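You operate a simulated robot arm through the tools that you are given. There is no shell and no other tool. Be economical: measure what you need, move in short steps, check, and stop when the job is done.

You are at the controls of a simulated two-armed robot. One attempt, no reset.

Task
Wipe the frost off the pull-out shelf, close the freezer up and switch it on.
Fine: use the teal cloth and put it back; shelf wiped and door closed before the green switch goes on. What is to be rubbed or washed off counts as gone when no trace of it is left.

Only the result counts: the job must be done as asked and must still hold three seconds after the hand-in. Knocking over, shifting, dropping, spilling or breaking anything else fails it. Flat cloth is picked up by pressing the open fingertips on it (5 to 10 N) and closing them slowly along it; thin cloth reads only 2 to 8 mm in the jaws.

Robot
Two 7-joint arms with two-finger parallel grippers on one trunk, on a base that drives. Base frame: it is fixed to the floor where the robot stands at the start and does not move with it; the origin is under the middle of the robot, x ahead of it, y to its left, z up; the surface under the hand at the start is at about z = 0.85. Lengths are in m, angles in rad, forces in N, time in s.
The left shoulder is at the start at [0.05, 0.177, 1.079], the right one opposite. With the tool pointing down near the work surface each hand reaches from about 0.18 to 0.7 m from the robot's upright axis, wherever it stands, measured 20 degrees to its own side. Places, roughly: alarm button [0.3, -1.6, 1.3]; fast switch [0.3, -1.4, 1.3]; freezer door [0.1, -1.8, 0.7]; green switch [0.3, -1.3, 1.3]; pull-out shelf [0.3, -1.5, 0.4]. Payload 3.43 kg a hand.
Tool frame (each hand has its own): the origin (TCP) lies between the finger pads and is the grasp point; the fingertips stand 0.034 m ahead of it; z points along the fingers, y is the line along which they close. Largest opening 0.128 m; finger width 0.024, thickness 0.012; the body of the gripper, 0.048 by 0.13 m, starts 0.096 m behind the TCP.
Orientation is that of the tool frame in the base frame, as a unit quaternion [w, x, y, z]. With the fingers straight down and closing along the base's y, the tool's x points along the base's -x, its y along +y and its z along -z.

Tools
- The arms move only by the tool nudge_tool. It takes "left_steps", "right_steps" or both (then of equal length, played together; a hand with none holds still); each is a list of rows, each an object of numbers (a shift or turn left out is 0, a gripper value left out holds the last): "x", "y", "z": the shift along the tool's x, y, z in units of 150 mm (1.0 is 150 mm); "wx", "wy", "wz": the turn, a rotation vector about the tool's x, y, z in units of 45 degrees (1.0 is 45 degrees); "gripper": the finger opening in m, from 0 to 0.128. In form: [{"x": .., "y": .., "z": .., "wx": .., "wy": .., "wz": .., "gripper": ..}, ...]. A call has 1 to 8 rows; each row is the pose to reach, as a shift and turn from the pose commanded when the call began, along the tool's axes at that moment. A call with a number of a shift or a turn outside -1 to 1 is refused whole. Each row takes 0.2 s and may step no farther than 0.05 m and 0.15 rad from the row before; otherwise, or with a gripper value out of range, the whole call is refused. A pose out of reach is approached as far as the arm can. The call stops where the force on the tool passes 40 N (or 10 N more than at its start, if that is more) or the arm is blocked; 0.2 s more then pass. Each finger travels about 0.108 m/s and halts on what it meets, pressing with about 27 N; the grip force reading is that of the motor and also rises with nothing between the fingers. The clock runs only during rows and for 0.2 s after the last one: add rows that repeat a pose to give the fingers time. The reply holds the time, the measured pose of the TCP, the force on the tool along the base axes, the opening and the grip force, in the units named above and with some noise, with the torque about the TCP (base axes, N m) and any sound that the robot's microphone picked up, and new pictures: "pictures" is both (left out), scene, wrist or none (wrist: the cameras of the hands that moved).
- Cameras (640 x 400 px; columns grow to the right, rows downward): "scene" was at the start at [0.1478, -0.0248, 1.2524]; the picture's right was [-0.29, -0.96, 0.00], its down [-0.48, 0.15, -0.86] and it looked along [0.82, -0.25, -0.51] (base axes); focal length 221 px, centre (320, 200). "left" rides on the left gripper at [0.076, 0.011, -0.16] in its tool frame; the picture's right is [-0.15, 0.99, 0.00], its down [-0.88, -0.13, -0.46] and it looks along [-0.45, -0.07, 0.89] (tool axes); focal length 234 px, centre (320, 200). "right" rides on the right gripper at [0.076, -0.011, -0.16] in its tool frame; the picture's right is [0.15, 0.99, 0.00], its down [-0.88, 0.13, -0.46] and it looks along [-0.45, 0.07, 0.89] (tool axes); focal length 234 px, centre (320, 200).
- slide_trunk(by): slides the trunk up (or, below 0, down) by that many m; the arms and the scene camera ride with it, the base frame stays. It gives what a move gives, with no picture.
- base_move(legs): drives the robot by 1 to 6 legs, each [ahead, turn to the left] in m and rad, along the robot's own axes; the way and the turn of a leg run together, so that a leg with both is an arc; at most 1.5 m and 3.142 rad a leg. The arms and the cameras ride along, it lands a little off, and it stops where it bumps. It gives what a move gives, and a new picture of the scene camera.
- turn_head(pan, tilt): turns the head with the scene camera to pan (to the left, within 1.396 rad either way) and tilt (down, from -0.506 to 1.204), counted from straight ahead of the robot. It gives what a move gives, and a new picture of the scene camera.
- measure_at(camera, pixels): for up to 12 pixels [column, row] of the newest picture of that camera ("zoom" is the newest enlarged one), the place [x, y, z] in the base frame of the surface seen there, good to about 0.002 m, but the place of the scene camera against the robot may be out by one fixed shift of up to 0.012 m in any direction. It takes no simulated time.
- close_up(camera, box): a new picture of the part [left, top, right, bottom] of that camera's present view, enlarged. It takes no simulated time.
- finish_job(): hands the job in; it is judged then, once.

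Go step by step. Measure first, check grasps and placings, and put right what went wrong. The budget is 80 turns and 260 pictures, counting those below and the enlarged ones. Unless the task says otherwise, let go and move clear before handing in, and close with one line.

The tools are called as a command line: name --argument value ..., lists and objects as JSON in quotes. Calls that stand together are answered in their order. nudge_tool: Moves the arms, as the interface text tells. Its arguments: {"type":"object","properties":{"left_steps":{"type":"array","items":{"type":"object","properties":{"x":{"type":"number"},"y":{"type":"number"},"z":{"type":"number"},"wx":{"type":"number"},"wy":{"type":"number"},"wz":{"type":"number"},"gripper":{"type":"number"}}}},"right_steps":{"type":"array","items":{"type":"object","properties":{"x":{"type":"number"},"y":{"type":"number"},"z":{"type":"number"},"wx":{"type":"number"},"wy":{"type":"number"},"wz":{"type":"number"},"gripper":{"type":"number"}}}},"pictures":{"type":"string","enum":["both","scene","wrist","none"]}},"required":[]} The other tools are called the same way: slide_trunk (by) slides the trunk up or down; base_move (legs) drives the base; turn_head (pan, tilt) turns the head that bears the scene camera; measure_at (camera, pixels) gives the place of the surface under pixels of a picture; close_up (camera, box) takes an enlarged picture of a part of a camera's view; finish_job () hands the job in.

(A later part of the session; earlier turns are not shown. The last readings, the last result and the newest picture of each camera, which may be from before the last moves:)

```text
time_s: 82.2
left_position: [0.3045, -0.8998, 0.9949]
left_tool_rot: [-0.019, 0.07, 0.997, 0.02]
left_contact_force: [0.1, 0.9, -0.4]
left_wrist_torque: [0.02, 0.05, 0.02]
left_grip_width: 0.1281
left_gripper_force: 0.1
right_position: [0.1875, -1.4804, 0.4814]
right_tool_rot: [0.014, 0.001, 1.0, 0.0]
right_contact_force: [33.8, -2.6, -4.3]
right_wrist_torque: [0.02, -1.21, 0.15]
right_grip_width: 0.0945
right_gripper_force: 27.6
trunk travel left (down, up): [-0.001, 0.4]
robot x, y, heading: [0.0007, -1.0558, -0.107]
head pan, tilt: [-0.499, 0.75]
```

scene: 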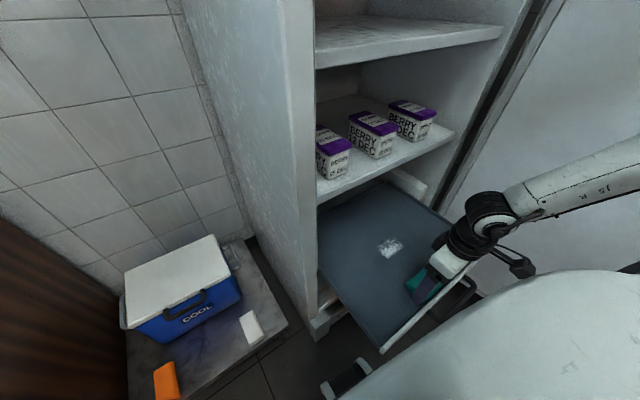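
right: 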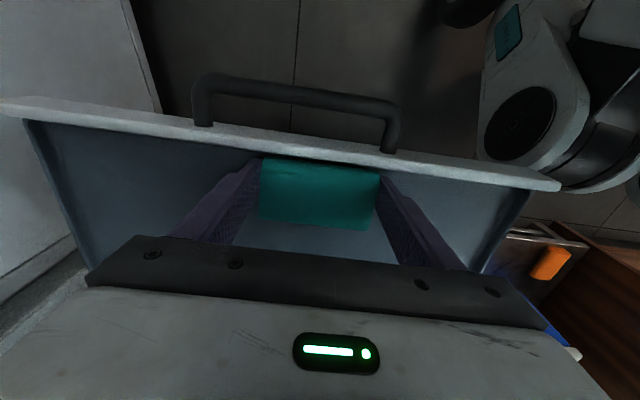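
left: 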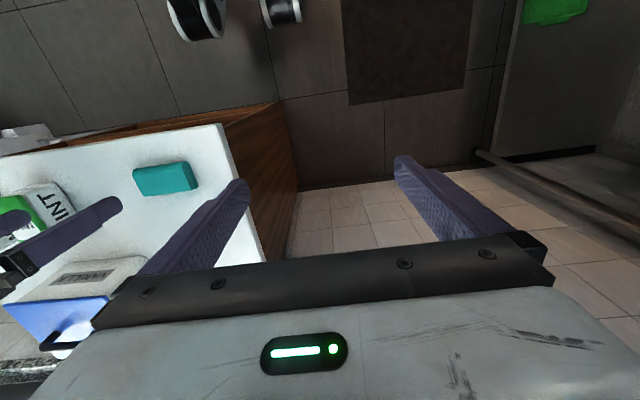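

Shelf slid out (lip touching the cloth, 34 N now). I'll measure the patch at (390,248).

measure_at --camera "scene" --pixels '[[390, 248], [378, 246], [403, 246], [391, 239], [388, 256], [380, 349], [420, 309]]'

close_up --camera "scene" --box '[310, 170, 470, 350]'

```text
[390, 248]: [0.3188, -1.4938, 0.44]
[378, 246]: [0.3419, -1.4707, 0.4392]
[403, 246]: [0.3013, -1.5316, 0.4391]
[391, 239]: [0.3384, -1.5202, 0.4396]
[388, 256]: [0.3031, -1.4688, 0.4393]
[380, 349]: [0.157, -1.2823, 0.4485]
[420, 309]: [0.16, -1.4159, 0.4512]
```

```text
2.22 times, centred on (390, 260) of scene
```

zoom: 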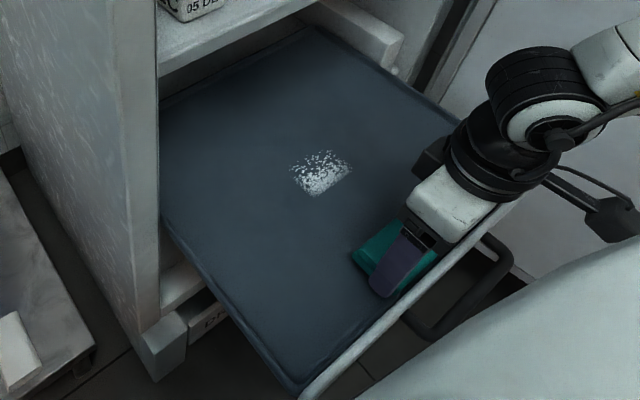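

The patch is now at about (0.324,-1.49), within reach. I'll hop the cloth over to it and set it down.

nudge_tool --right_steps '[{"z": -0.1, "x": -0.1}, {"z": -0.1, "x": -0.35}, {"z": -0.1, "x": -0.65}, {"z": -0.1, "x": -0.917, "y": -0.065}, {"z": 0.0, "x": -0.917, "y": -0.065}, {"z": 0.045, "x": -0.917, "y": -0.065}, {"z": 0.045, "x": -0.917, "y": -0.065}]' --pictures "none"

```text
time_s: 83.8
left_position: [0.3023, -0.9002, 0.9948]
left_tool_rot: [-0.019, 0.07, 0.997, 0.019]
left_contact_force: [0.6, 0.7, -0.3]
left_wrist_torque: [-0.03, -0.01, -0.01]
left_grip_width: 0.1279
left_gripper_force: 0.0
right_position: [0.3175, -1.4911, 0.475]
right_tool_rot: [0.004, 0.006, 1.0, -0.001]
right_contact_force: [-0.2, 0.9, 27.2]
right_wrist_torque: [0.63, 0.35, 0.07]
right_grip_width: 0.0941
right_gripper_force: 27.3
trunk travel left (down, up): [-0.001, 0.4]
robot x, y, heading: [0.0005, -1.0559, -0.107]
head pan, tilt: [-0.499, 0.75]
```

In contact at 27 N. Sideways strokes over the patch now.

nudge_tool --right_steps '[{"y": 0.2, "z": -0.006}, {"y": 0.0, "z": -0.006}, {"y": -0.25, "z": -0.006}, {"x": -0.12, "y": -0.25, "z": -0.006}, {"x": -0.12, "y": 0.0, "z": -0.006}, {"x": -0.12, "y": 0.22, "z": -0.006}, {"x": 0.1, "y": 0.2, "z": -0.006}, {"x": 0.1, "y": 0.0, "z": -0.006}]' --pictures "none"

nudge_tool --right_steps '[{"z": -0.2}, {"z": -0.5}, {"z": -0.6, "x": 0.3}, {"z": -0.6, "x": 0.6}, {"z": -0.6, "x": 0.8}]' --pictures "both"

```text
time_s: 85.6
left_position: [0.3033, -0.9005, 0.9952]
left_tool_rot: [-0.02, 0.069, 0.997, 0.021]
left_contact_force: [-0.8, 0.1, -0.5]
left_wrist_torque: [-0.03, -0.01, -0.02]
left_grip_width: 0.1278
left_gripper_force: 0.1
right_position: [0.2981, -1.4895, 0.4733]
right_tool_rot: [-0.001, 0.005, 1.0, 0.0]
right_contact_force: [-1.2, 3.4, 7.0]
right_wrist_torque: [-0.22, 0.18, -0.12]
right_grip_width: 0.0939
right_gripper_force: 27.7
trunk travel left (down, up): [-0.001, 0.4]
robot x, y, heading: [-0.0019, -1.0551, -0.11]
head pan, tilt: [-0.499, 0.75]
```

```text
time_s: 86.8
left_position: [0.3036, -0.9003, 0.9942]
left_tool_rot: [-0.02, 0.07, 0.997, 0.02]
left_contact_force: [-0.8, -0.2, 1.3]
left_wrist_torque: [0.02, -0.06, 0.01]
left_grip_width: 0.128
left_gripper_force: 0.0
right_position: [0.1805, -1.4847, 0.5631]
right_tool_rot: [0.0, 0.007, 1.0, 0.0]
right_contact_force: [-0.3, -0.4, -0.5]
right_wrist_torque: [0.03, -0.01, 0.03]
right_grip_width: 0.0941
right_gripper_force: 27.4
trunk travel left (down, up): [-0.001, 0.4]
robot x, y, heading: [-0.0004, -1.057, -0.114]
head pan, tilt: [-0.499, 0.75]
```

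scene: 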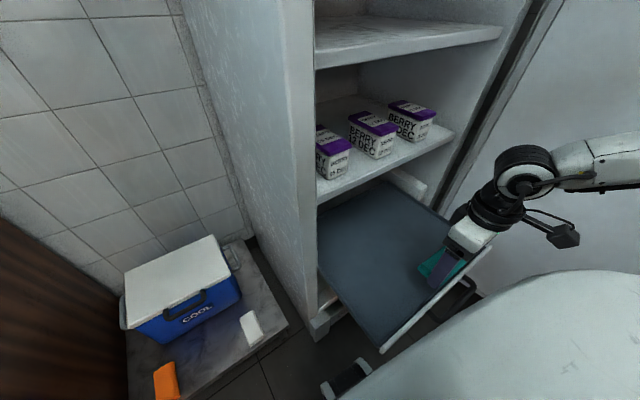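
right: 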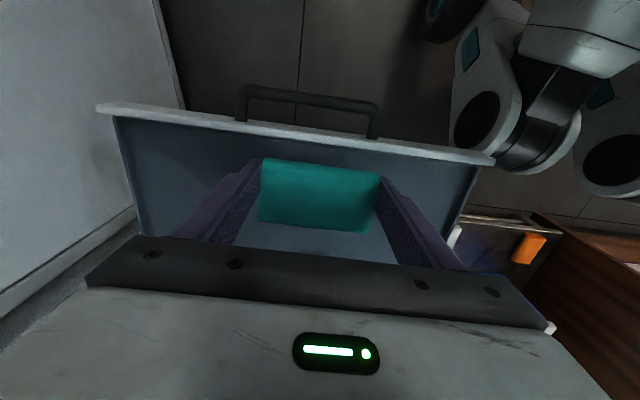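

The frost looks gone; I'll enlarge to check every corner, including the area near the hand.

close_up --camera "scene" --box '[310, 170, 440, 290]'

close_up --camera "scene" --box '[360, 240, 490, 360]'

```text
3.33 times, centred on (375, 230) of scene
```

zoom: 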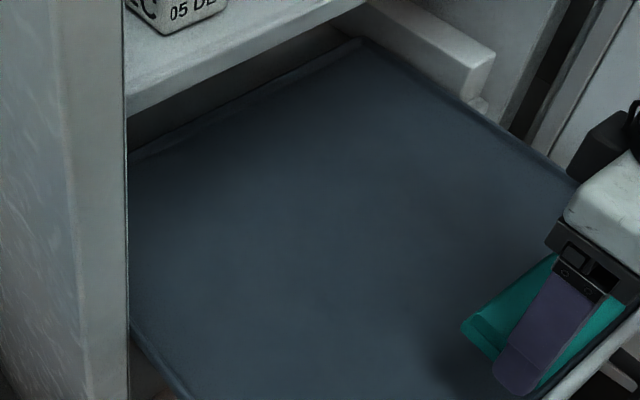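

```text
3.33 times, centred on (425, 300) of scene
```

zoom: 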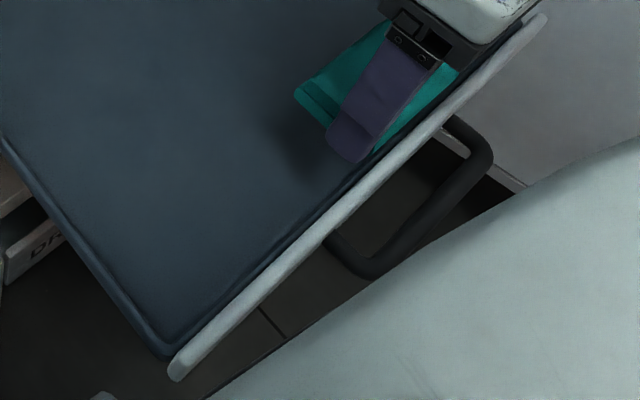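

The shelf is clean. Next: push it in. I'll measure the lip and handle, then plan the push with the right hand (cloth face) on the lip.

measure_at --camera "right" --pixels '[[245, 95], [310, 90], [375, 110], [240, 120], [370, 140], [300, 125], [480, 158], [110, 110]]'

```text
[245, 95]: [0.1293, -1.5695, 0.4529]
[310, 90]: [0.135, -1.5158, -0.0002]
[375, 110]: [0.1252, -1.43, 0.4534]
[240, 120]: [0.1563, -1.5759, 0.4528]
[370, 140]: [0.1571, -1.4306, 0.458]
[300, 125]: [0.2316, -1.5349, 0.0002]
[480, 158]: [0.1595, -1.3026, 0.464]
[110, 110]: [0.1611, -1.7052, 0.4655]
```

The handle spans y -1.57…-1.43, and the lip's outer face is at x≈0.155. I'll move the hand over and in front of the lip beside the handle (y≈-1.355).

nudge_tool --right_steps '[{"x": 0.2, "y": 0.25}, {"x": 0.4, "y": 0.5}, {"x": 0.55, "y": 0.75}, {"x": 0.6, "y": 0.867}, {"x": 0.6, "y": 0.867, "z": 0.25}, {"x": 0.6, "y": 0.867, "z": 0.5}, {"x": 0.6, "y": 0.867, "z": 0.5}]' --pictures "both"

```text
time_s: 88.1
left_position: [0.3036, -0.9016, 0.9948]
left_tool_rot: [-0.02, 0.071, 0.997, 0.019]
left_contact_force: [0.7, 0.0, -0.2]
left_wrist_torque: [0.03, 0.01, 0.03]
left_grip_width: 0.1281
left_gripper_force: 0.1
right_position: [0.1865, -1.4237, 0.484]
right_tool_rot: [0.024, -0.001, 1.0, -0.013]
right_contact_force: [1.5, -4.5, 47.3]
right_wrist_torque: [2.42, 0.56, 0.08]
right_grip_width: 0.0942
right_gripper_force: 26.5
right hand out of reach, approached as far as the arm can: row 1, 2, 3, 4, 5, 6
trunk travel left (down, up): [-0.001, 0.4]
robot x, y, heading: [-0.0051, -1.0536, -0.108]
head pan, tilt: [-0.499, 0.75]
stopped in row 6 (right hand): the force on the tool passed its limit at 211 N (the readings are from after the stop); the commanded pose is now the measured one
```

scene: 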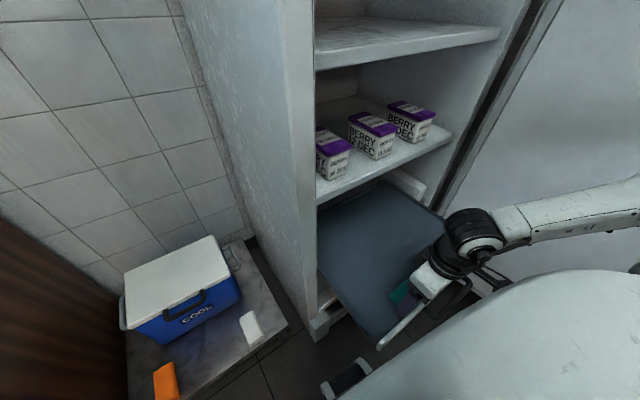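
right: 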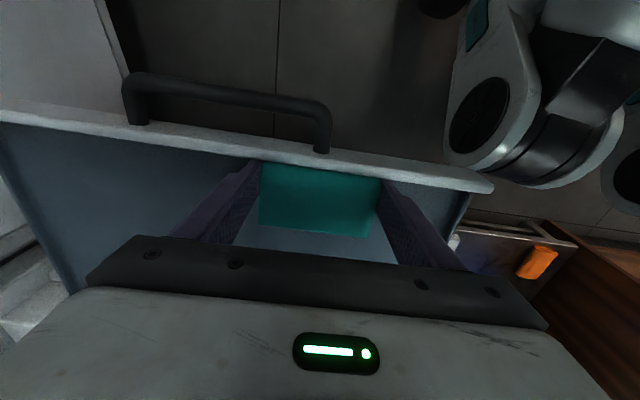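

That pose was too close to the body and it pressed on the lip. I'll lift straight up and back the base off by 0.25 m so the hand can work in front of the lip.

nudge_tool --right_steps '[{"z": -0.2}, {"z": -0.4}, {"z": -0.65}, {"z": -0.65}]' --pictures "none"

base_move --legs '[[-0.25, 0.0]]'

```text
time_s: 89.1
left_position: [0.3035, -0.9025, 0.9956]
left_tool_rot: [-0.021, 0.071, 0.997, 0.021]
left_contact_force: [0.1, -0.3, 0.0]
left_wrist_torque: [0.0, -0.02, 0.0]
left_grip_width: 0.1281
left_gripper_force: 0.1
right_position: [0.2111, -1.4433, 0.5748]
right_tool_rot: [0.016, 0.001, 1.0, -0.013]
right_contact_force: [-0.4, -1.0, -0.4]
right_wrist_torque: [0.02, -0.01, 0.02]
right_grip_width: 0.094
right_gripper_force: 26.6
right hand out of reach, approached as far as the arm can: row 1, 2, 3, 4
trunk travel left (down, up): [-0.001, 0.4]
robot x, y, heading: [-0.0035, -1.0528, -0.11]
head pan, tilt: [-0.499, 0.75]
```

```text
time_s: 90.9
left_position: [0.0532, -0.8731, 0.9946]
left_tool_rot: [-0.02, 0.067, 0.997, 0.02]
left_contact_force: [0.1, 0.3, 0.1]
left_wrist_torque: [-0.02, 0.0, 0.0]
left_grip_width: 0.128
left_gripper_force: 0.1
right_position: [-0.0362, -1.4137, 0.5759]
right_tool_rot: [0.016, -0.003, 1.0, -0.012]
right_contact_force: [-0.2, -0.4, -0.5]
right_wrist_torque: [0.04, 0.01, -0.04]
right_grip_width: 0.094
right_gripper_force: 27.0
trunk travel left (down, up): [-0.001, 0.4]
robot x, y, heading: [-0.252, -1.0298, -0.104]
head pan, tilt: [-0.499, 0.75]
```

scene: 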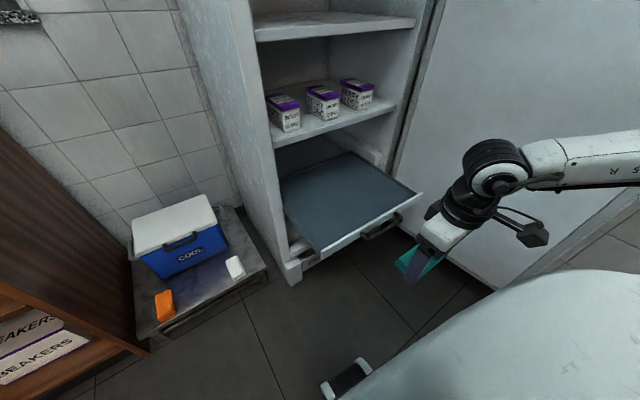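

Clear view now: shelf clean and out. I'll level the tool and lower the cloth in front of the lip beside the handle.

nudge_tool --right_steps '[{"x": -0.15, "y": 0.1, "wy": 0.041, "wx": -0.03}, {"x": -0.3, "y": 0.2, "z": 0.1, "wy": 0.041, "wx": -0.03}, {"x": -0.45, "y": 0.3, "z": 0.25, "wy": 0.041, "wx": -0.03}, {"x": -0.6, "y": 0.36, "z": 0.4, "wy": 0.041, "wx": -0.03}, {"x": -0.65, "y": 0.36, "z": 0.58, "wy": 0.041, "wx": -0.03}, {"x": -0.65, "y": 0.36, "z": 0.6, "wy": 0.041, "wx": -0.03}]' --pictures "both"

close_up --camera "scene" --box '[260, 130, 440, 270]'

```text
time_s: 92.3
left_position: [0.0533, -0.8723, 0.9949]
left_tool_rot: [-0.02, 0.068, 0.997, 0.021]
left_contact_force: [1.1, -0.4, -1.2]
left_wrist_torque: [-0.02, 0.0, 0.0]
left_grip_width: 0.1277
left_gripper_force: 0.0
right_position: [0.0646, -1.3628, 0.4851]
right_tool_rot: [0.001, -0.002, 1.0, -0.001]
right_contact_force: [0.6, -0.2, -0.7]
right_wrist_torque: [-0.05, -0.02, 0.0]
right_grip_width: 0.0941
right_gripper_force: 26.7
trunk travel left (down, up): [-0.001, 0.4]
robot x, y, heading: [-0.251, -1.0345, -0.104]
head pan, tilt: [-0.499, 0.75]
```

scene: 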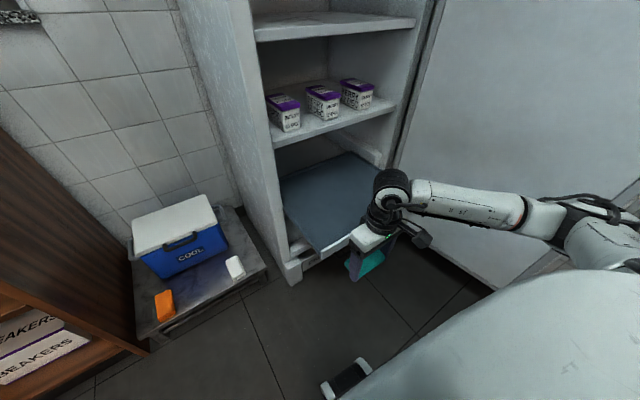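
right: 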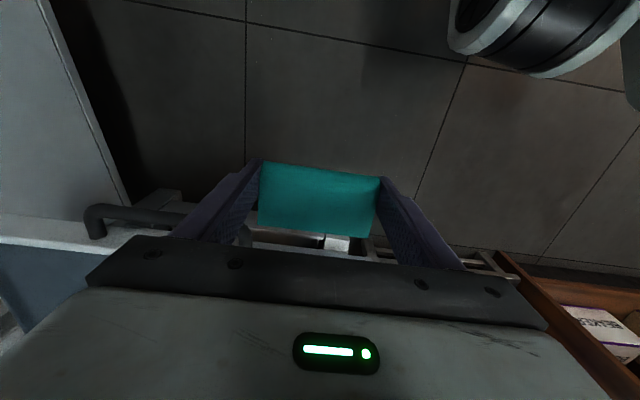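

```text
2.86 times, centred on (350, 200) of scene
```

zoom: 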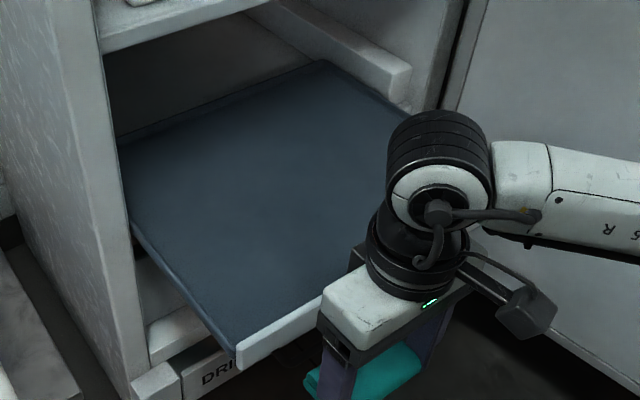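

The shelf is clean. I'll shift 1.5 cm away from the handle end and push the lip in with the arm.

nudge_tool --right_steps '[{"y": 0.1, "x": -0.1}, {"y": 0.1, "x": -0.25}, {"y": 0.1, "x": -0.4}, {"y": 0.1, "x": -0.55}, {"y": 0.1, "x": -0.7}, {"y": 0.1, "x": -0.85}, {"y": 0.1, "x": -1.0}, {"y": 0.1, "x": -1.0}]' --pictures "scene"

```text
time_s: 94.1
left_position: [0.0529, -0.8733, 0.9934]
left_tool_rot: [-0.02, 0.067, 0.997, 0.02]
left_contact_force: [0.2, 0.6, 0.1]
left_wrist_torque: [0.0, -0.02, 0.0]
left_grip_width: 0.1282
left_gripper_force: 0.0
right_position: [0.2155, -1.3484, 0.4865]
right_tool_rot: [0.001, -0.003, 1.0, -0.001]
right_contact_force: [0.2, 0.4, -1.0]
right_wrist_torque: [0.01, 0.01, -0.03]
right_grip_width: 0.094
right_gripper_force: 26.9
trunk travel left (down, up): [-0.001, 0.4]
robot x, y, heading: [-0.252, -1.0295, -0.102]
head pan, tilt: [-0.499, 0.75]
```

scene: 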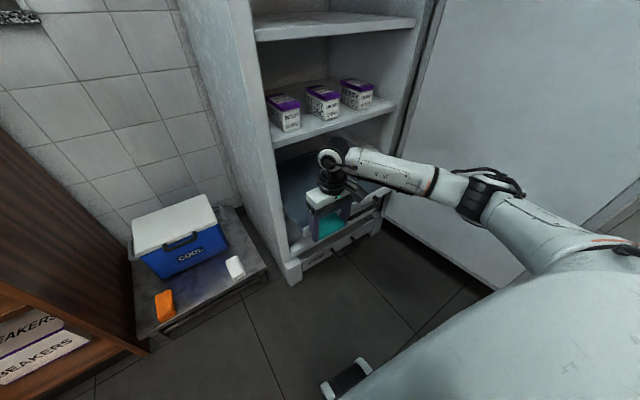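

The shelf slides in easily. I'll drive the base forward 0.12 m to push it further.

base_move --legs '[[0.12, 0.0]]'

```text
time_s: 95.3
left_position: [0.1709, -0.8857, 0.9946]
left_tool_rot: [-0.021, 0.067, 0.997, 0.02]
left_contact_force: [0.0, -0.4, 0.0]
left_wrist_torque: [-0.02, 0.02, -0.02]
left_grip_width: 0.128
left_gripper_force: 0.1
right_position: [0.3352, -1.3582, 0.4881]
right_tool_rot: [0.002, -0.003, 1.0, -0.001]
right_contact_force: [0.1, -0.8, -1.2]
right_wrist_torque: [-0.01, 0.01, -0.02]
right_grip_width: 0.0938
right_gripper_force: 27.2
trunk travel left (down, up): [-0.001, 0.4]
robot x, y, heading: [-0.1339, -1.042, -0.101]
head pan, tilt: [-0.499, 0.75]
```

scene: 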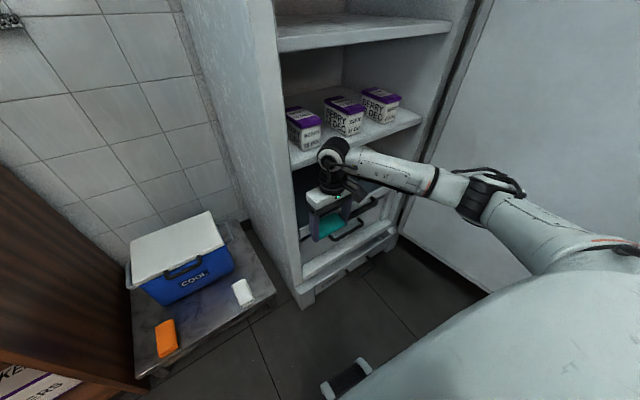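

The shelf is almost in. I'll check how far its front stands out relative to the freezer frame and drawers.

close_up --camera "scene" --box '[270, 130, 450, 310]'

measure_at --camera "scene" --pixels '[[360, 225], [348, 236], [376, 200], [366, 258], [335, 268], [297, 240], [390, 180], [370, 136], [330, 148], [303, 225], [400, 100], [380, 245]]'

```text
2.22 times, centred on (360, 220) of scene
```

zoom: 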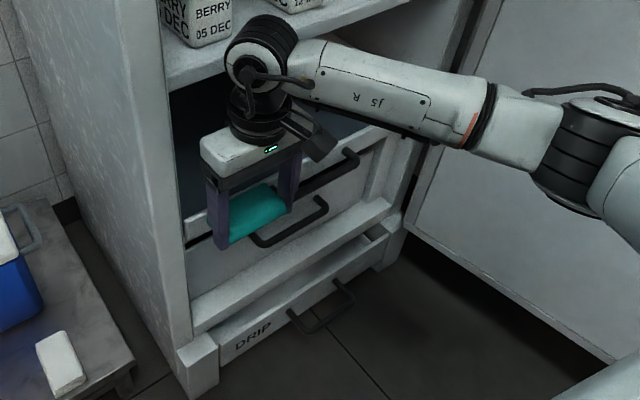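

```text
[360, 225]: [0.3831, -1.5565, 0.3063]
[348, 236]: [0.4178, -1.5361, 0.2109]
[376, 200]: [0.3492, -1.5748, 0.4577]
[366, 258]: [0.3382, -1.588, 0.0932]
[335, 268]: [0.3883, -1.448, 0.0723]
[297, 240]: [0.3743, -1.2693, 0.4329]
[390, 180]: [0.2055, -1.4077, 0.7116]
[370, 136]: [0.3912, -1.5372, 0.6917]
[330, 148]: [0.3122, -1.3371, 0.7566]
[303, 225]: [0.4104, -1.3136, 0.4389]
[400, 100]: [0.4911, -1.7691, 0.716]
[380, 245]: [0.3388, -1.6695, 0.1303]
```

The neighbouring drawer's handle sits at x≈0.383 while the shelf handle is at ≈0.349, so about 3.5 cm remain. I'll tilt the hand so the wrist leans back clear of the berry shelf, then drive forward 4 cm.

nudge_tool --right_steps '[{"wy": -0.13}, {"wy": -0.26}, {"wy": -0.39}, {"wy": -0.39}]' --pictures "none"

base_move --legs '[[0.035, 0.0]]'

close_up --camera "scene" --box '[270, 100, 470, 310]'

```text
time_s: 96.3
left_position: [0.171, -0.8858, 0.9941]
left_tool_rot: [-0.021, 0.066, 0.997, 0.02]
left_contact_force: [1.0, 1.1, -0.1]
left_wrist_torque: [-0.02, 0.0, 0.01]
left_grip_width: 0.1279
left_gripper_force: 0.1
right_position: [0.3343, -1.3591, 0.4884]
right_tool_rot: [0.154, -0.004, 0.988, -0.001]
right_contact_force: [0.5, 0.1, -0.4]
right_wrist_torque: [-0.02, -0.03, 0.02]
right_grip_width: 0.0941
right_gripper_force: 27.3
trunk travel left (down, up): [-0.001, 0.4]
robot x, y, heading: [-0.1335, -1.0416, -0.108]
head pan, tilt: [-0.499, 0.75]
```

```text
time_s: 97.2
left_position: [0.2059, -0.8882, 0.9954]
left_tool_rot: [-0.021, 0.067, 0.997, 0.021]
left_contact_force: [0.9, -0.6, 0.0]
left_wrist_torque: [0.0, 0.02, 0.06]
left_grip_width: 0.128
left_gripper_force: 0.1
right_position: [0.3697, -1.3637, 0.4871]
right_tool_rot: [0.154, -0.003, 0.988, -0.001]
right_contact_force: [0.0, 0.1, 0.6]
right_wrist_torque: [0.02, -0.03, -0.04]
right_grip_width: 0.0938
right_gripper_force: 27.0
trunk travel left (down, up): [-0.001, 0.4]
robot x, y, heading: [-0.0959, -1.0503, -0.101]
head pan, tilt: [-0.499, 0.75]
```

scene: 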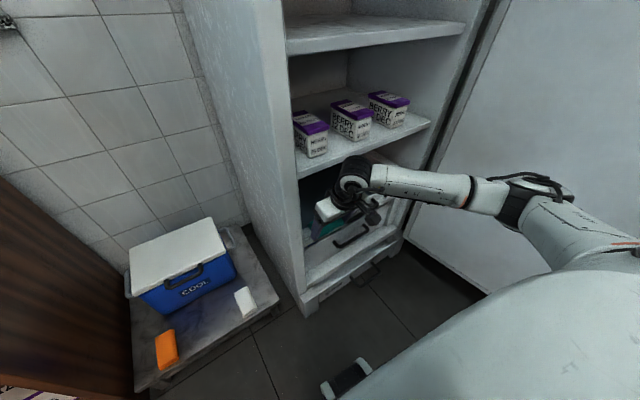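

```text
1.90 times, centred on (370, 205) of scene
```

zoom: 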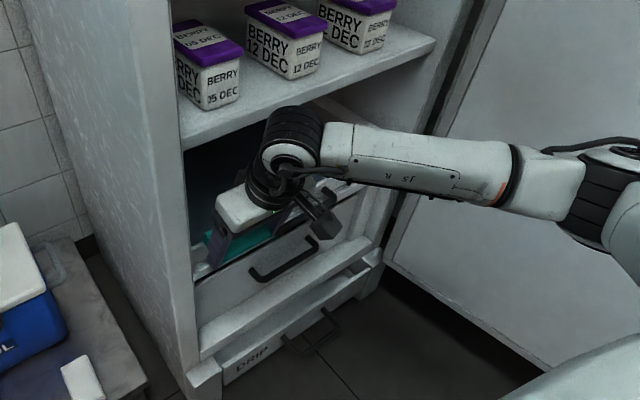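

It keeps moving without resistance. One more 1.5 cm push, then back away to check.

base_move --legs '[[0.015, 0.0]]'

base_move --legs '[[-0.2, 0.0]]'

close_up --camera "scene" --box '[230, 80, 430, 280]'

```text
time_s: 98.0
left_position: [0.2218, -0.8894, 0.9928]
left_tool_rot: [-0.021, 0.067, 0.997, 0.021]
left_contact_force: [-0.3, -0.1, 0.1]
left_wrist_torque: [0.01, -0.02, 0.01]
left_grip_width: 0.128
left_gripper_force: 0.1
right_position: [0.3842, -1.3649, 0.4878]
right_tool_rot: [0.154, -0.004, 0.988, 0.0]
right_contact_force: [-0.3, -0.4, 2.2]
right_wrist_torque: [0.12, -0.15, 0.01]
right_grip_width: 0.0939
right_gripper_force: 27.2
trunk travel left (down, up): [-0.001, 0.4]
robot x, y, heading: [-0.0846, -1.0472, -0.103]
head pan, tilt: [-0.499, 0.75]
```

scene: 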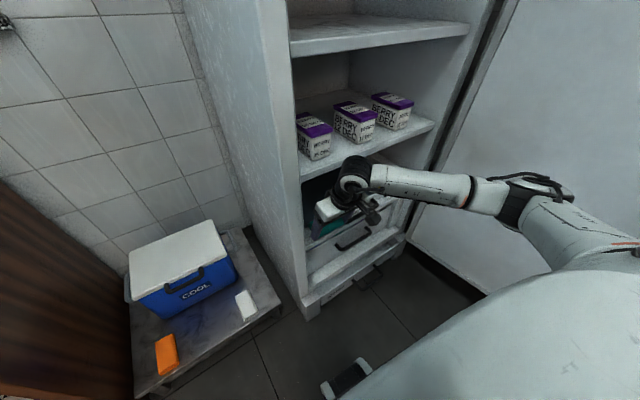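

```text
time_s: 99.6
left_position: [0.0179, -0.8687, 0.9946]
left_tool_rot: [-0.021, 0.066, 0.997, 0.021]
left_contact_force: [-0.6, -0.3, 0.2]
left_wrist_torque: [0.05, 0.0, 0.0]
left_grip_width: 0.1282
left_gripper_force: 0.1
right_position: [0.1819, -1.344, 0.4881]
right_tool_rot: [0.154, -0.003, 0.988, 0.0]
right_contact_force: [0.4, -0.2, -0.9]
right_wrist_torque: [-0.02, -0.01, 0.01]
right_grip_width: 0.094
right_gripper_force: 27.1
trunk travel left (down, up): [-0.001, 0.4]
robot x, y, heading: [-0.2866, -1.0288, -0.1]
head pan, tilt: [-0.499, 0.75]
```

scene: 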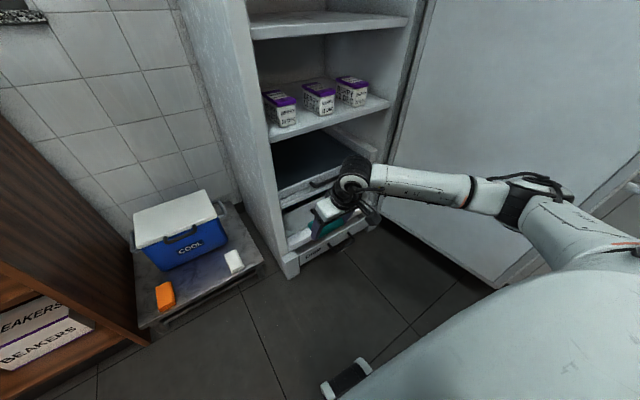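

```text
2.00 times, centred on (330, 180) of scene
```

zoom: 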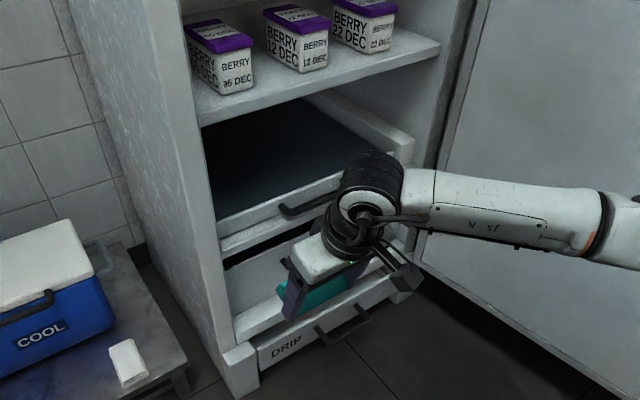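

measure_at --camera "scene" --pixels '[[300, 192], [290, 195], [318, 184], [330, 180], [280, 206], [300, 203], [283, 215], [400, 140], [335, 195]]'

nudge_tool --right_steps '[{"wy": 0.13}, {"wy": 0.26, "z": -0.1}, {"wy": 0.39, "z": -0.3}, {"wy": 0.39, "z": -0.6}, {"wy": 0.39, "z": -0.9}, {"wy": 0.39, "z": -1.0}]' --pictures "none"

turn_head --pan -0.7 --tilt 0.5

```text
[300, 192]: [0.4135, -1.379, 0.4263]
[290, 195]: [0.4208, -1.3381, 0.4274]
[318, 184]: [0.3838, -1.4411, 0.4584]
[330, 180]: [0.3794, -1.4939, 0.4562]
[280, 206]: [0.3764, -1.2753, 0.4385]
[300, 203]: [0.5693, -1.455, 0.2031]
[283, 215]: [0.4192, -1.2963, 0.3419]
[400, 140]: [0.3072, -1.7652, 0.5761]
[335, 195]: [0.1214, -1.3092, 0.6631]
```

```text
time_s: 101.0
left_position: [0.0179, -0.8694, 0.9943]
left_tool_rot: [-0.02, 0.065, 0.997, 0.02]
left_contact_force: [-0.1, -0.2, 0.4]
left_wrist_torque: [0.0, 0.02, -0.03]
left_grip_width: 0.1279
left_gripper_force: 0.1
right_position: [0.1361, -1.3439, 0.6289]
right_tool_rot: [0.0, -0.003, 1.0, -0.001]
right_contact_force: [0.2, 0.7, 0.1]
right_wrist_torque: [0.02, 0.03, -0.03]
right_grip_width: 0.094
right_gripper_force: 26.9
trunk travel left (down, up): [-0.001, 0.4]
robot x, y, heading: [-0.2856, -1.0289, -0.102]
head pan, tilt: [-0.499, 0.75]
```

```text
time_s: 101.8
left_position: [0.0177, -0.8699, 0.9942]
left_tool_rot: [-0.021, 0.066, 0.997, 0.021]
left_contact_force: [-0.2, 0.3, -1.0]
left_wrist_torque: [0.03, -0.03, -0.02]
left_grip_width: 0.1281
left_gripper_force: 0.1
right_position: [0.1368, -1.3428, 0.6299]
right_tool_rot: [0.002, -0.004, 1.0, -0.001]
right_contact_force: [-0.2, -0.3, 0.2]
right_wrist_torque: [0.0, 0.01, 0.03]
right_grip_width: 0.094
right_gripper_force: 27.4
trunk travel left (down, up): [-0.001, 0.4]
robot x, y, heading: [-0.2899, -1.0283, -0.096]
head pan, tilt: [-0.7, 0.499]
```

scene: 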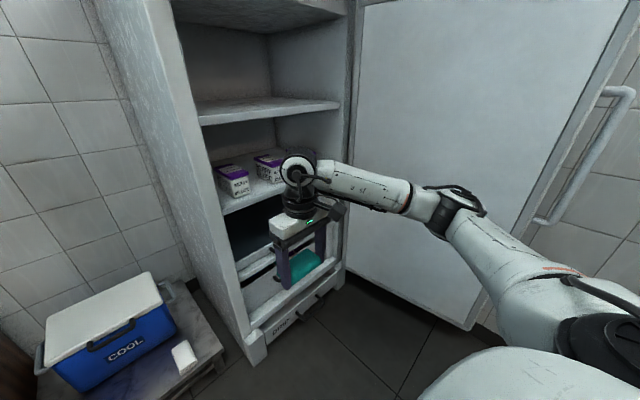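

The shelf is fully in (face x≈0.415, handle ≈0.38). Now the door: I'll raise the trunk and the right hand above the door top (z≈1.2), and drive to where the hand can reach behind it.

slide_trunk --by 0.39

nudge_tool --right_steps '[{"z": -0.25}, {"z": -0.5}, {"z": -0.75}, {"z": -1.0}]' --pictures "none"

nudge_tool --right_steps '[{"z": -0.25, "wz": 0.15}, {"z": -0.5, "wz": 0.3}, {"z": -0.75, "wz": 0.45}, {"z": -0.8, "wz": 0.6}]' --pictures "none"

base_move --legs '[[0.0, -0.97], [0.25, 0.0], [0.0, 0.17]]'

turn_head --pan -0.35 --tilt 0.55

```text
time_s: 105.5
left_position: [0.0184, -0.8685, 1.3841]
left_tool_rot: [-0.02, 0.066, 0.997, 0.021]
left_contact_force: [0.7, -0.3, 0.2]
left_wrist_torque: [0.02, 0.04, -0.01]
left_grip_width: 0.128
left_gripper_force: 0.1
right_position: [0.1359, -1.3432, 1.0182]
right_tool_rot: [0.001, -0.003, 1.0, -0.001]
right_contact_force: [0.2, 0.7, -1.2]
right_wrist_torque: [-0.03, 0.01, 0.01]
right_grip_width: 0.094
right_gripper_force: 26.6
trunk travel left (down, up): [-0.391, 0.01]
robot x, y, heading: [-0.2878, -1.0243, -0.103]
head pan, tilt: [-0.7, 0.499]
```

```text
time_s: 106.5
left_position: [0.0184, -0.8681, 1.3848]
left_tool_rot: [-0.021, 0.066, 0.997, 0.02]
left_contact_force: [-1.0, 0.0, 0.5]
left_wrist_torque: [0.0, 0.02, 0.0]
left_grip_width: 0.1281
left_gripper_force: 0.0
right_position: [0.1357, -1.3411, 1.1702]
right_tool_rot: [0.0, -0.004, 1.0, 0.0]
right_contact_force: [-0.3, 0.2, -0.2]
right_wrist_torque: [0.03, 0.0, 0.0]
right_grip_width: 0.094
right_gripper_force: 27.1
trunk travel left (down, up): [-0.391, 0.01]
robot x, y, heading: [-0.288, -1.0236, -0.1]
head pan, tilt: [-0.7, 0.499]
```

```text
time_s: 107.5
left_position: [0.0184, -0.8679, 1.3841]
left_tool_rot: [-0.02, 0.066, 0.997, 0.021]
left_contact_force: [-0.5, 0.3, 0.4]
left_wrist_torque: [-0.01, 0.02, 0.02]
left_grip_width: 0.1282
left_gripper_force: 0.0
right_position: [0.1371, -1.344, 1.2881]
right_tool_rot: [0.001, 0.232, 0.973, -0.001]
right_contact_force: [1.0, 0.4, 0.4]
right_wrist_torque: [-0.03, 0.04, 0.02]
right_grip_width: 0.094
right_gripper_force: 26.5
trunk travel left (down, up): [-0.391, 0.01]
robot x, y, heading: [-0.2843, -1.0237, -0.099]
head pan, tilt: [-0.7, 0.499]
```

```text
time_s: 112.5
left_position: [0.1637, -1.3489, 1.3838]
left_tool_rot: [-0.012, 0.442, 0.897, 0.027]
left_contact_force: [-0.7, 0.2, -0.1]
left_wrist_torque: [0.03, 0.0, 0.0]
left_grip_width: 0.128
left_gripper_force: 0.1
right_position: [-0.0878, -1.7679, 1.2872]
right_tool_rot: [0.0, 0.585, 0.811, -0.002]
right_contact_force: [0.4, 0.3, -0.2]
right_wrist_torque: [0.0, 0.02, 0.0]
right_grip_width: 0.094
right_gripper_force: 26.5
trunk travel left (down, up): [-0.391, 0.01]
robot x, y, heading: [-0.1616, -1.2458, -0.886]
head pan, tilt: [-0.7, 0.499]
```

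scene: 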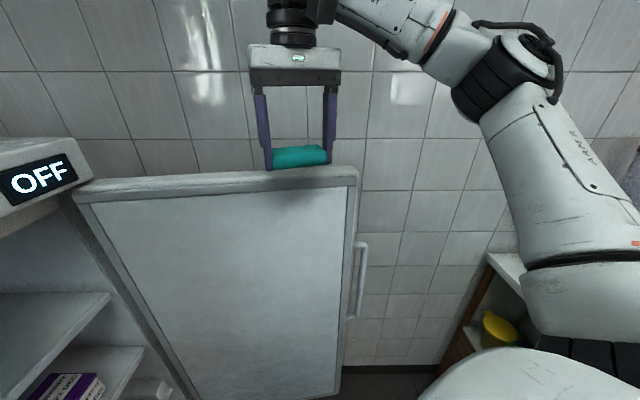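

```text
time_s: 113.3
left_position: [0.1631, -1.3483, 1.3848]
left_tool_rot: [-0.011, 0.442, 0.897, 0.027]
left_contact_force: [0.6, -0.4, 0.5]
left_wrist_torque: [-0.02, 0.0, 0.03]
left_grip_width: 0.1278
left_gripper_force: 0.1
right_position: [-0.0872, -1.7673, 1.2878]
right_tool_rot: [0.002, 0.585, 0.811, -0.001]
right_contact_force: [-0.7, -0.3, -0.7]
right_wrist_torque: [0.01, 0.02, -0.02]
right_grip_width: 0.094
right_gripper_force: 27.1
trunk travel left (down, up): [-0.391, 0.01]
robot x, y, heading: [-0.1636, -1.2465, -0.887]
head pan, tilt: [-0.351, 0.55]
```

scene: 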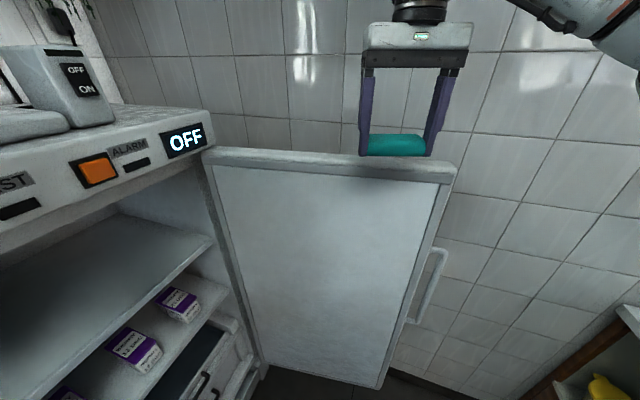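

The hand is over the door, and the cloth is above its top edge. I'll measure the door's top edge and the wall gap.

measure_at --camera "scene" --pixels '[[300, 160], [300, 172], [220, 152], [445, 163], [440, 180], [300, 152], [440, 255], [300, 100], [425, 168], [340, 155]]'

nudge_tool --right_steps '[{"x": -0.2}, {"x": -0.4, "y": 0.1}, {"x": -0.65, "y": 0.2}, {"x": -0.85, "y": 0.3}, {"x": -0.97, "y": 0.4}, {"x": -0.97, "y": 0.4}]' --pictures "both"

```text
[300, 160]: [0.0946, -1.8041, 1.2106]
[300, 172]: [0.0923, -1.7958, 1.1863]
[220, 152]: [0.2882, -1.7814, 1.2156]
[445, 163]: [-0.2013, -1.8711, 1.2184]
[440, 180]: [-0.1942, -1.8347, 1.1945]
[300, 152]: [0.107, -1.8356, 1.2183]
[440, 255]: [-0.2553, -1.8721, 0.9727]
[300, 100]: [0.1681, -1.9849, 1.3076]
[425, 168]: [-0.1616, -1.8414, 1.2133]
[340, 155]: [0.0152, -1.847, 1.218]
```

```text
time_s: 114.7
left_position: [0.1652, -1.3477, 1.3842]
left_tool_rot: [-0.011, 0.442, 0.897, 0.026]
left_contact_force: [0.1, 0.1, -0.2]
left_wrist_torque: [0.02, 0.04, 0.0]
left_grip_width: 0.1282
left_gripper_force: 0.0
right_position: [0.0093, -1.856, 1.2764]
right_tool_rot: [0.0, 0.584, 0.811, -0.001]
right_contact_force: [0.1, -0.1, -0.4]
right_wrist_torque: [-0.02, 0.03, 0.01]
right_grip_width: 0.0937
right_gripper_force: 27.2
right hand out of reach, approached as far as the arm can: row 4, 5, 6
trunk travel left (down, up): [-0.391, 0.01]
robot x, y, heading: [-0.1621, -1.2472, -0.882]
head pan, tilt: [-0.351, 0.55]
```

scene: 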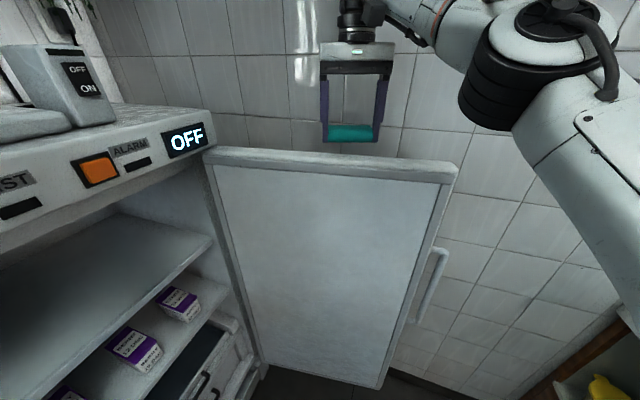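
right: 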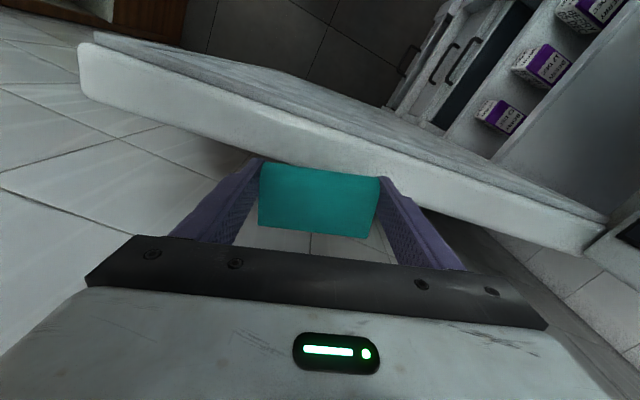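

Door top is at z≈1.217, wall at y≈-1.985. I need about 5 cm more reach, so I'll drive forward 6 cm and measure the outer edge in the wrist view.

measure_at --camera "right" --pixels '[[240, 145], [225, 150], [430, 210], [440, 190], [150, 110], [300, 240]]'

base_move --legs '[[0.065, 0.0]]'

```text
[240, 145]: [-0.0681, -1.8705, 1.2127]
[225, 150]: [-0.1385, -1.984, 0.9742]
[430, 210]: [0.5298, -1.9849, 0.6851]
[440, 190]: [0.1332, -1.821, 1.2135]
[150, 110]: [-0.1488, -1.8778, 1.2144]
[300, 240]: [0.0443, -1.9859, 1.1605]
```

```text
time_s: 115.7
left_position: [0.2057, -1.3991, 1.3846]
left_tool_rot: [-0.011, 0.441, 0.897, 0.027]
left_contact_force: [-0.3, 0.2, -1.5]
left_wrist_torque: [0.04, 0.02, 0.03]
left_grip_width: 0.1279
left_gripper_force: 0.1
right_position: [0.0476, -1.9067, 1.2762]
right_tool_rot: [0.001, 0.585, 0.811, -0.002]
right_contact_force: [0.7, -0.7, 0.0]
right_wrist_torque: [0.04, 0.04, 0.0]
right_grip_width: 0.0936
right_gripper_force: 27.3
trunk travel left (down, up): [-0.391, 0.01]
robot x, y, heading: [-0.1251, -1.296, -0.884]
head pan, tilt: [-0.351, 0.55]
```

scene: 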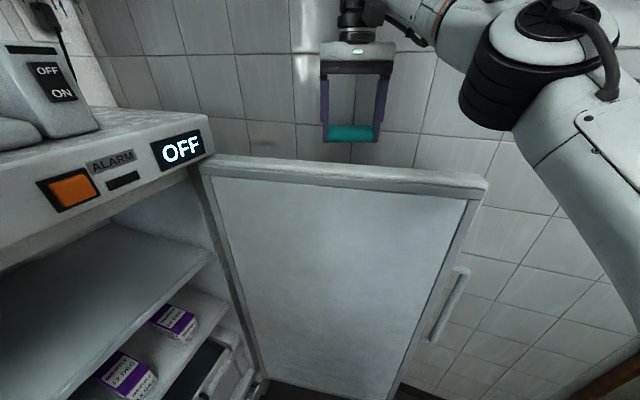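

The cloth now hangs just outside the door's outer face (about 9 mm of clearance). I'll lower it behind the door top and pull towards +y.

nudge_tool --right_steps '[{"z": 0.15}, {"z": 0.3}, {"z": 0.45}, {"z": 0.6}]' --pictures "none"

nudge_tool --right_steps '[{"x": 0.12, "y": 0.04}, {"x": 0.24, "y": 0.08}, {"x": 0.36, "y": 0.12}, {"x": 0.48, "y": 0.16}, {"x": 0.6, "y": 0.2}, {"x": 0.72, "y": 0.24}, {"x": 0.84, "y": 0.28}, {"x": 0.96, "y": 0.32}]' --pictures "scene"

```text
time_s: 116.7
left_position: [0.2038, -1.3993, 1.3847]
left_tool_rot: [-0.011, 0.441, 0.897, 0.027]
left_contact_force: [0.2, -0.3, 0.3]
left_wrist_torque: [0.01, 0.02, 0.04]
left_grip_width: 0.1279
left_gripper_force: 0.1
right_position: [0.0497, -1.9069, 1.1869]
right_tool_rot: [0.001, 0.586, 0.811, -0.001]
right_contact_force: [0.0, -0.7, -0.7]
right_wrist_torque: [-0.01, 0.01, -0.04]
right_grip_width: 0.0937
right_gripper_force: 26.8
trunk travel left (down, up): [-0.391, 0.01]
robot x, y, heading: [-0.1241, -1.2969, -0.882]
head pan, tilt: [-0.351, 0.55]
```

```text
time_s: 118.5
left_position: [0.2027, -1.4013, 1.3836]
left_tool_rot: [-0.012, 0.442, 0.896, 0.028]
left_contact_force: [-0.3, -0.2, -0.2]
left_wrist_torque: [0.01, -0.01, 0.03]
left_grip_width: 0.128
left_gripper_force: 0.1
right_position: [0.0455, -1.7597, 1.1861]
right_tool_rot: [0.001, 0.588, 0.809, -0.001]
right_contact_force: [2.4, -19.3, 2.1]
right_wrist_torque: [0.64, -0.03, -1.19]
right_grip_width: 0.094
right_gripper_force: 26.7
trunk travel left (down, up): [-0.391, 0.01]
robot x, y, heading: [-0.1211, -1.2996, -0.884]
head pan, tilt: [-0.351, 0.55]
```

scene: 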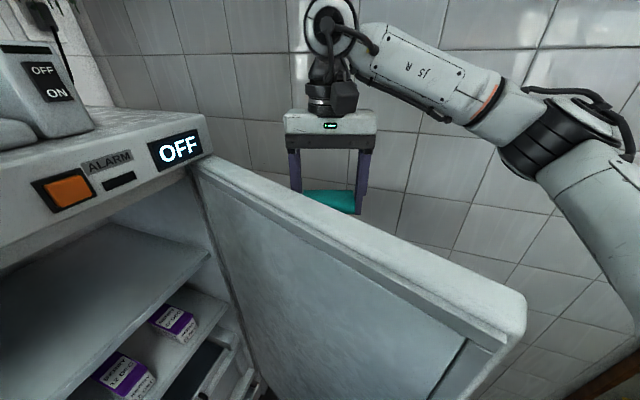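

The door swings, but its edge is heading towards the robot, which stands too near. I'll back off in stages while the hand keeps pulling the door round, adding a push to +x in between.

base_move --legs '[[-0.16, 0.0]]'

nudge_tool --right_steps '[{"x": 0.02, "y": 0.15}, {"x": 0.04, "y": 0.3}, {"x": 0.06, "y": 0.45}, {"x": 0.09, "y": 0.6}, {"x": 0.11, "y": 0.735}]' --pictures "none"

base_move --legs '[[-0.14, 0.0]]'

```text
time_s: 119.4
left_position: [0.1829, -1.3708, 1.3837]
left_tool_rot: [-0.012, 0.439, 0.898, 0.027]
left_contact_force: [-0.4, 0.4, 0.6]
left_wrist_torque: [-0.02, 0.01, 0.01]
left_grip_width: 0.1283
left_gripper_force: 0.0
right_position: [0.0236, -1.7369, 1.1853]
right_tool_rot: [0.004, 0.597, 0.802, -0.007]
right_contact_force: [-3.0, -9.5, -0.1]
right_wrist_torque: [0.28, -0.1, -0.46]
right_grip_width: 0.0942
right_gripper_force: 27.1
trunk travel left (down, up): [-0.391, 0.01]
robot x, y, heading: [-0.1445, -1.2688, -0.883]
head pan, tilt: [-0.351, 0.55]
stopped in leg 1: the force on the tool passed its limit at 43 N (the readings are from after the stop); the commanded pose is now the measured one
```

scene: 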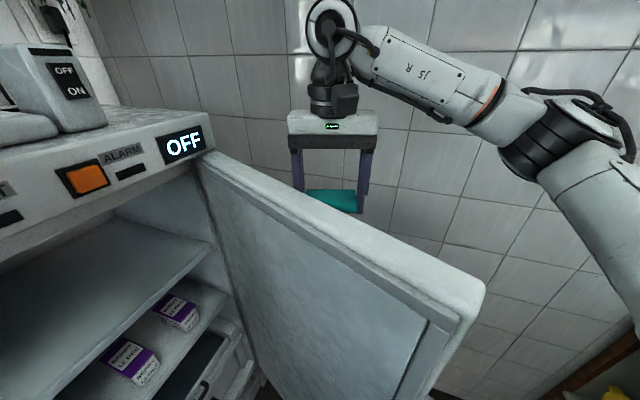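

```text
time_s: 119.8
left_position: [0.1816, -1.3717, 1.3835]
left_tool_rot: [-0.012, 0.442, 0.897, 0.027]
left_contact_force: [0.8, 0.3, 0.3]
left_wrist_torque: [-0.09, 0.08, -0.01]
left_grip_width: 0.1281
left_gripper_force: 0.1
right_position: [0.0256, -1.7376, 1.1858]
right_tool_rot: [-0.001, 0.603, 0.798, -0.016]
right_contact_force: [-15.8, -11.2, 1.5]
right_wrist_torque: [0.34, -0.45, -0.15]
right_grip_width: 0.0938
right_gripper_force: 26.9
trunk travel left (down, up): [-0.391, 0.01]
robot x, y, heading: [-0.1442, -1.2689, -0.887]
head pan, tilt: [-0.351, 0.55]
stopped in row 1 (right hand): the force on the tool passed its limit at 45 N (the readings are from after the stop); the commanded pose is now the measured one
```

```text
time_s: 121.1
left_position: [0.0932, -1.2622, 1.3842]
left_tool_rot: [-0.013, 0.441, 0.897, 0.027]
left_contact_force: [0.2, 0.2, -1.0]
left_wrist_torque: [0.0, -0.02, -0.01]
left_grip_width: 0.128
left_gripper_force: 0.1
right_position: [-0.0578, -1.6261, 1.1863]
right_tool_rot: [0.0, 0.598, 0.801, -0.013]
right_contact_force: [0.0, 0.2, 0.0]
right_wrist_torque: [0.04, 0.0, -0.03]
right_grip_width: 0.0937
right_gripper_force: 27.2
trunk travel left (down, up): [-0.391, 0.01]
robot x, y, heading: [-0.2363, -1.1592, -0.89]
head pan, tilt: [-0.351, 0.55]
```

scene: 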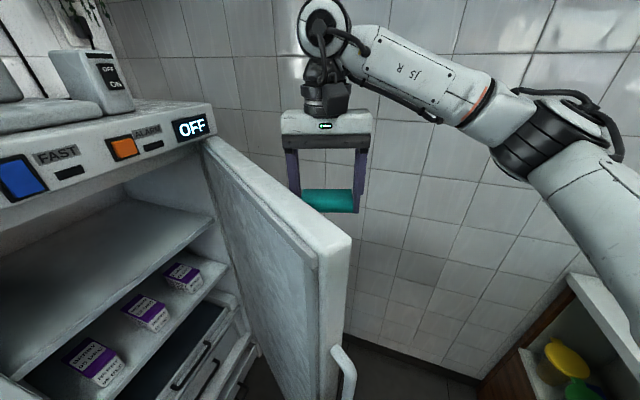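

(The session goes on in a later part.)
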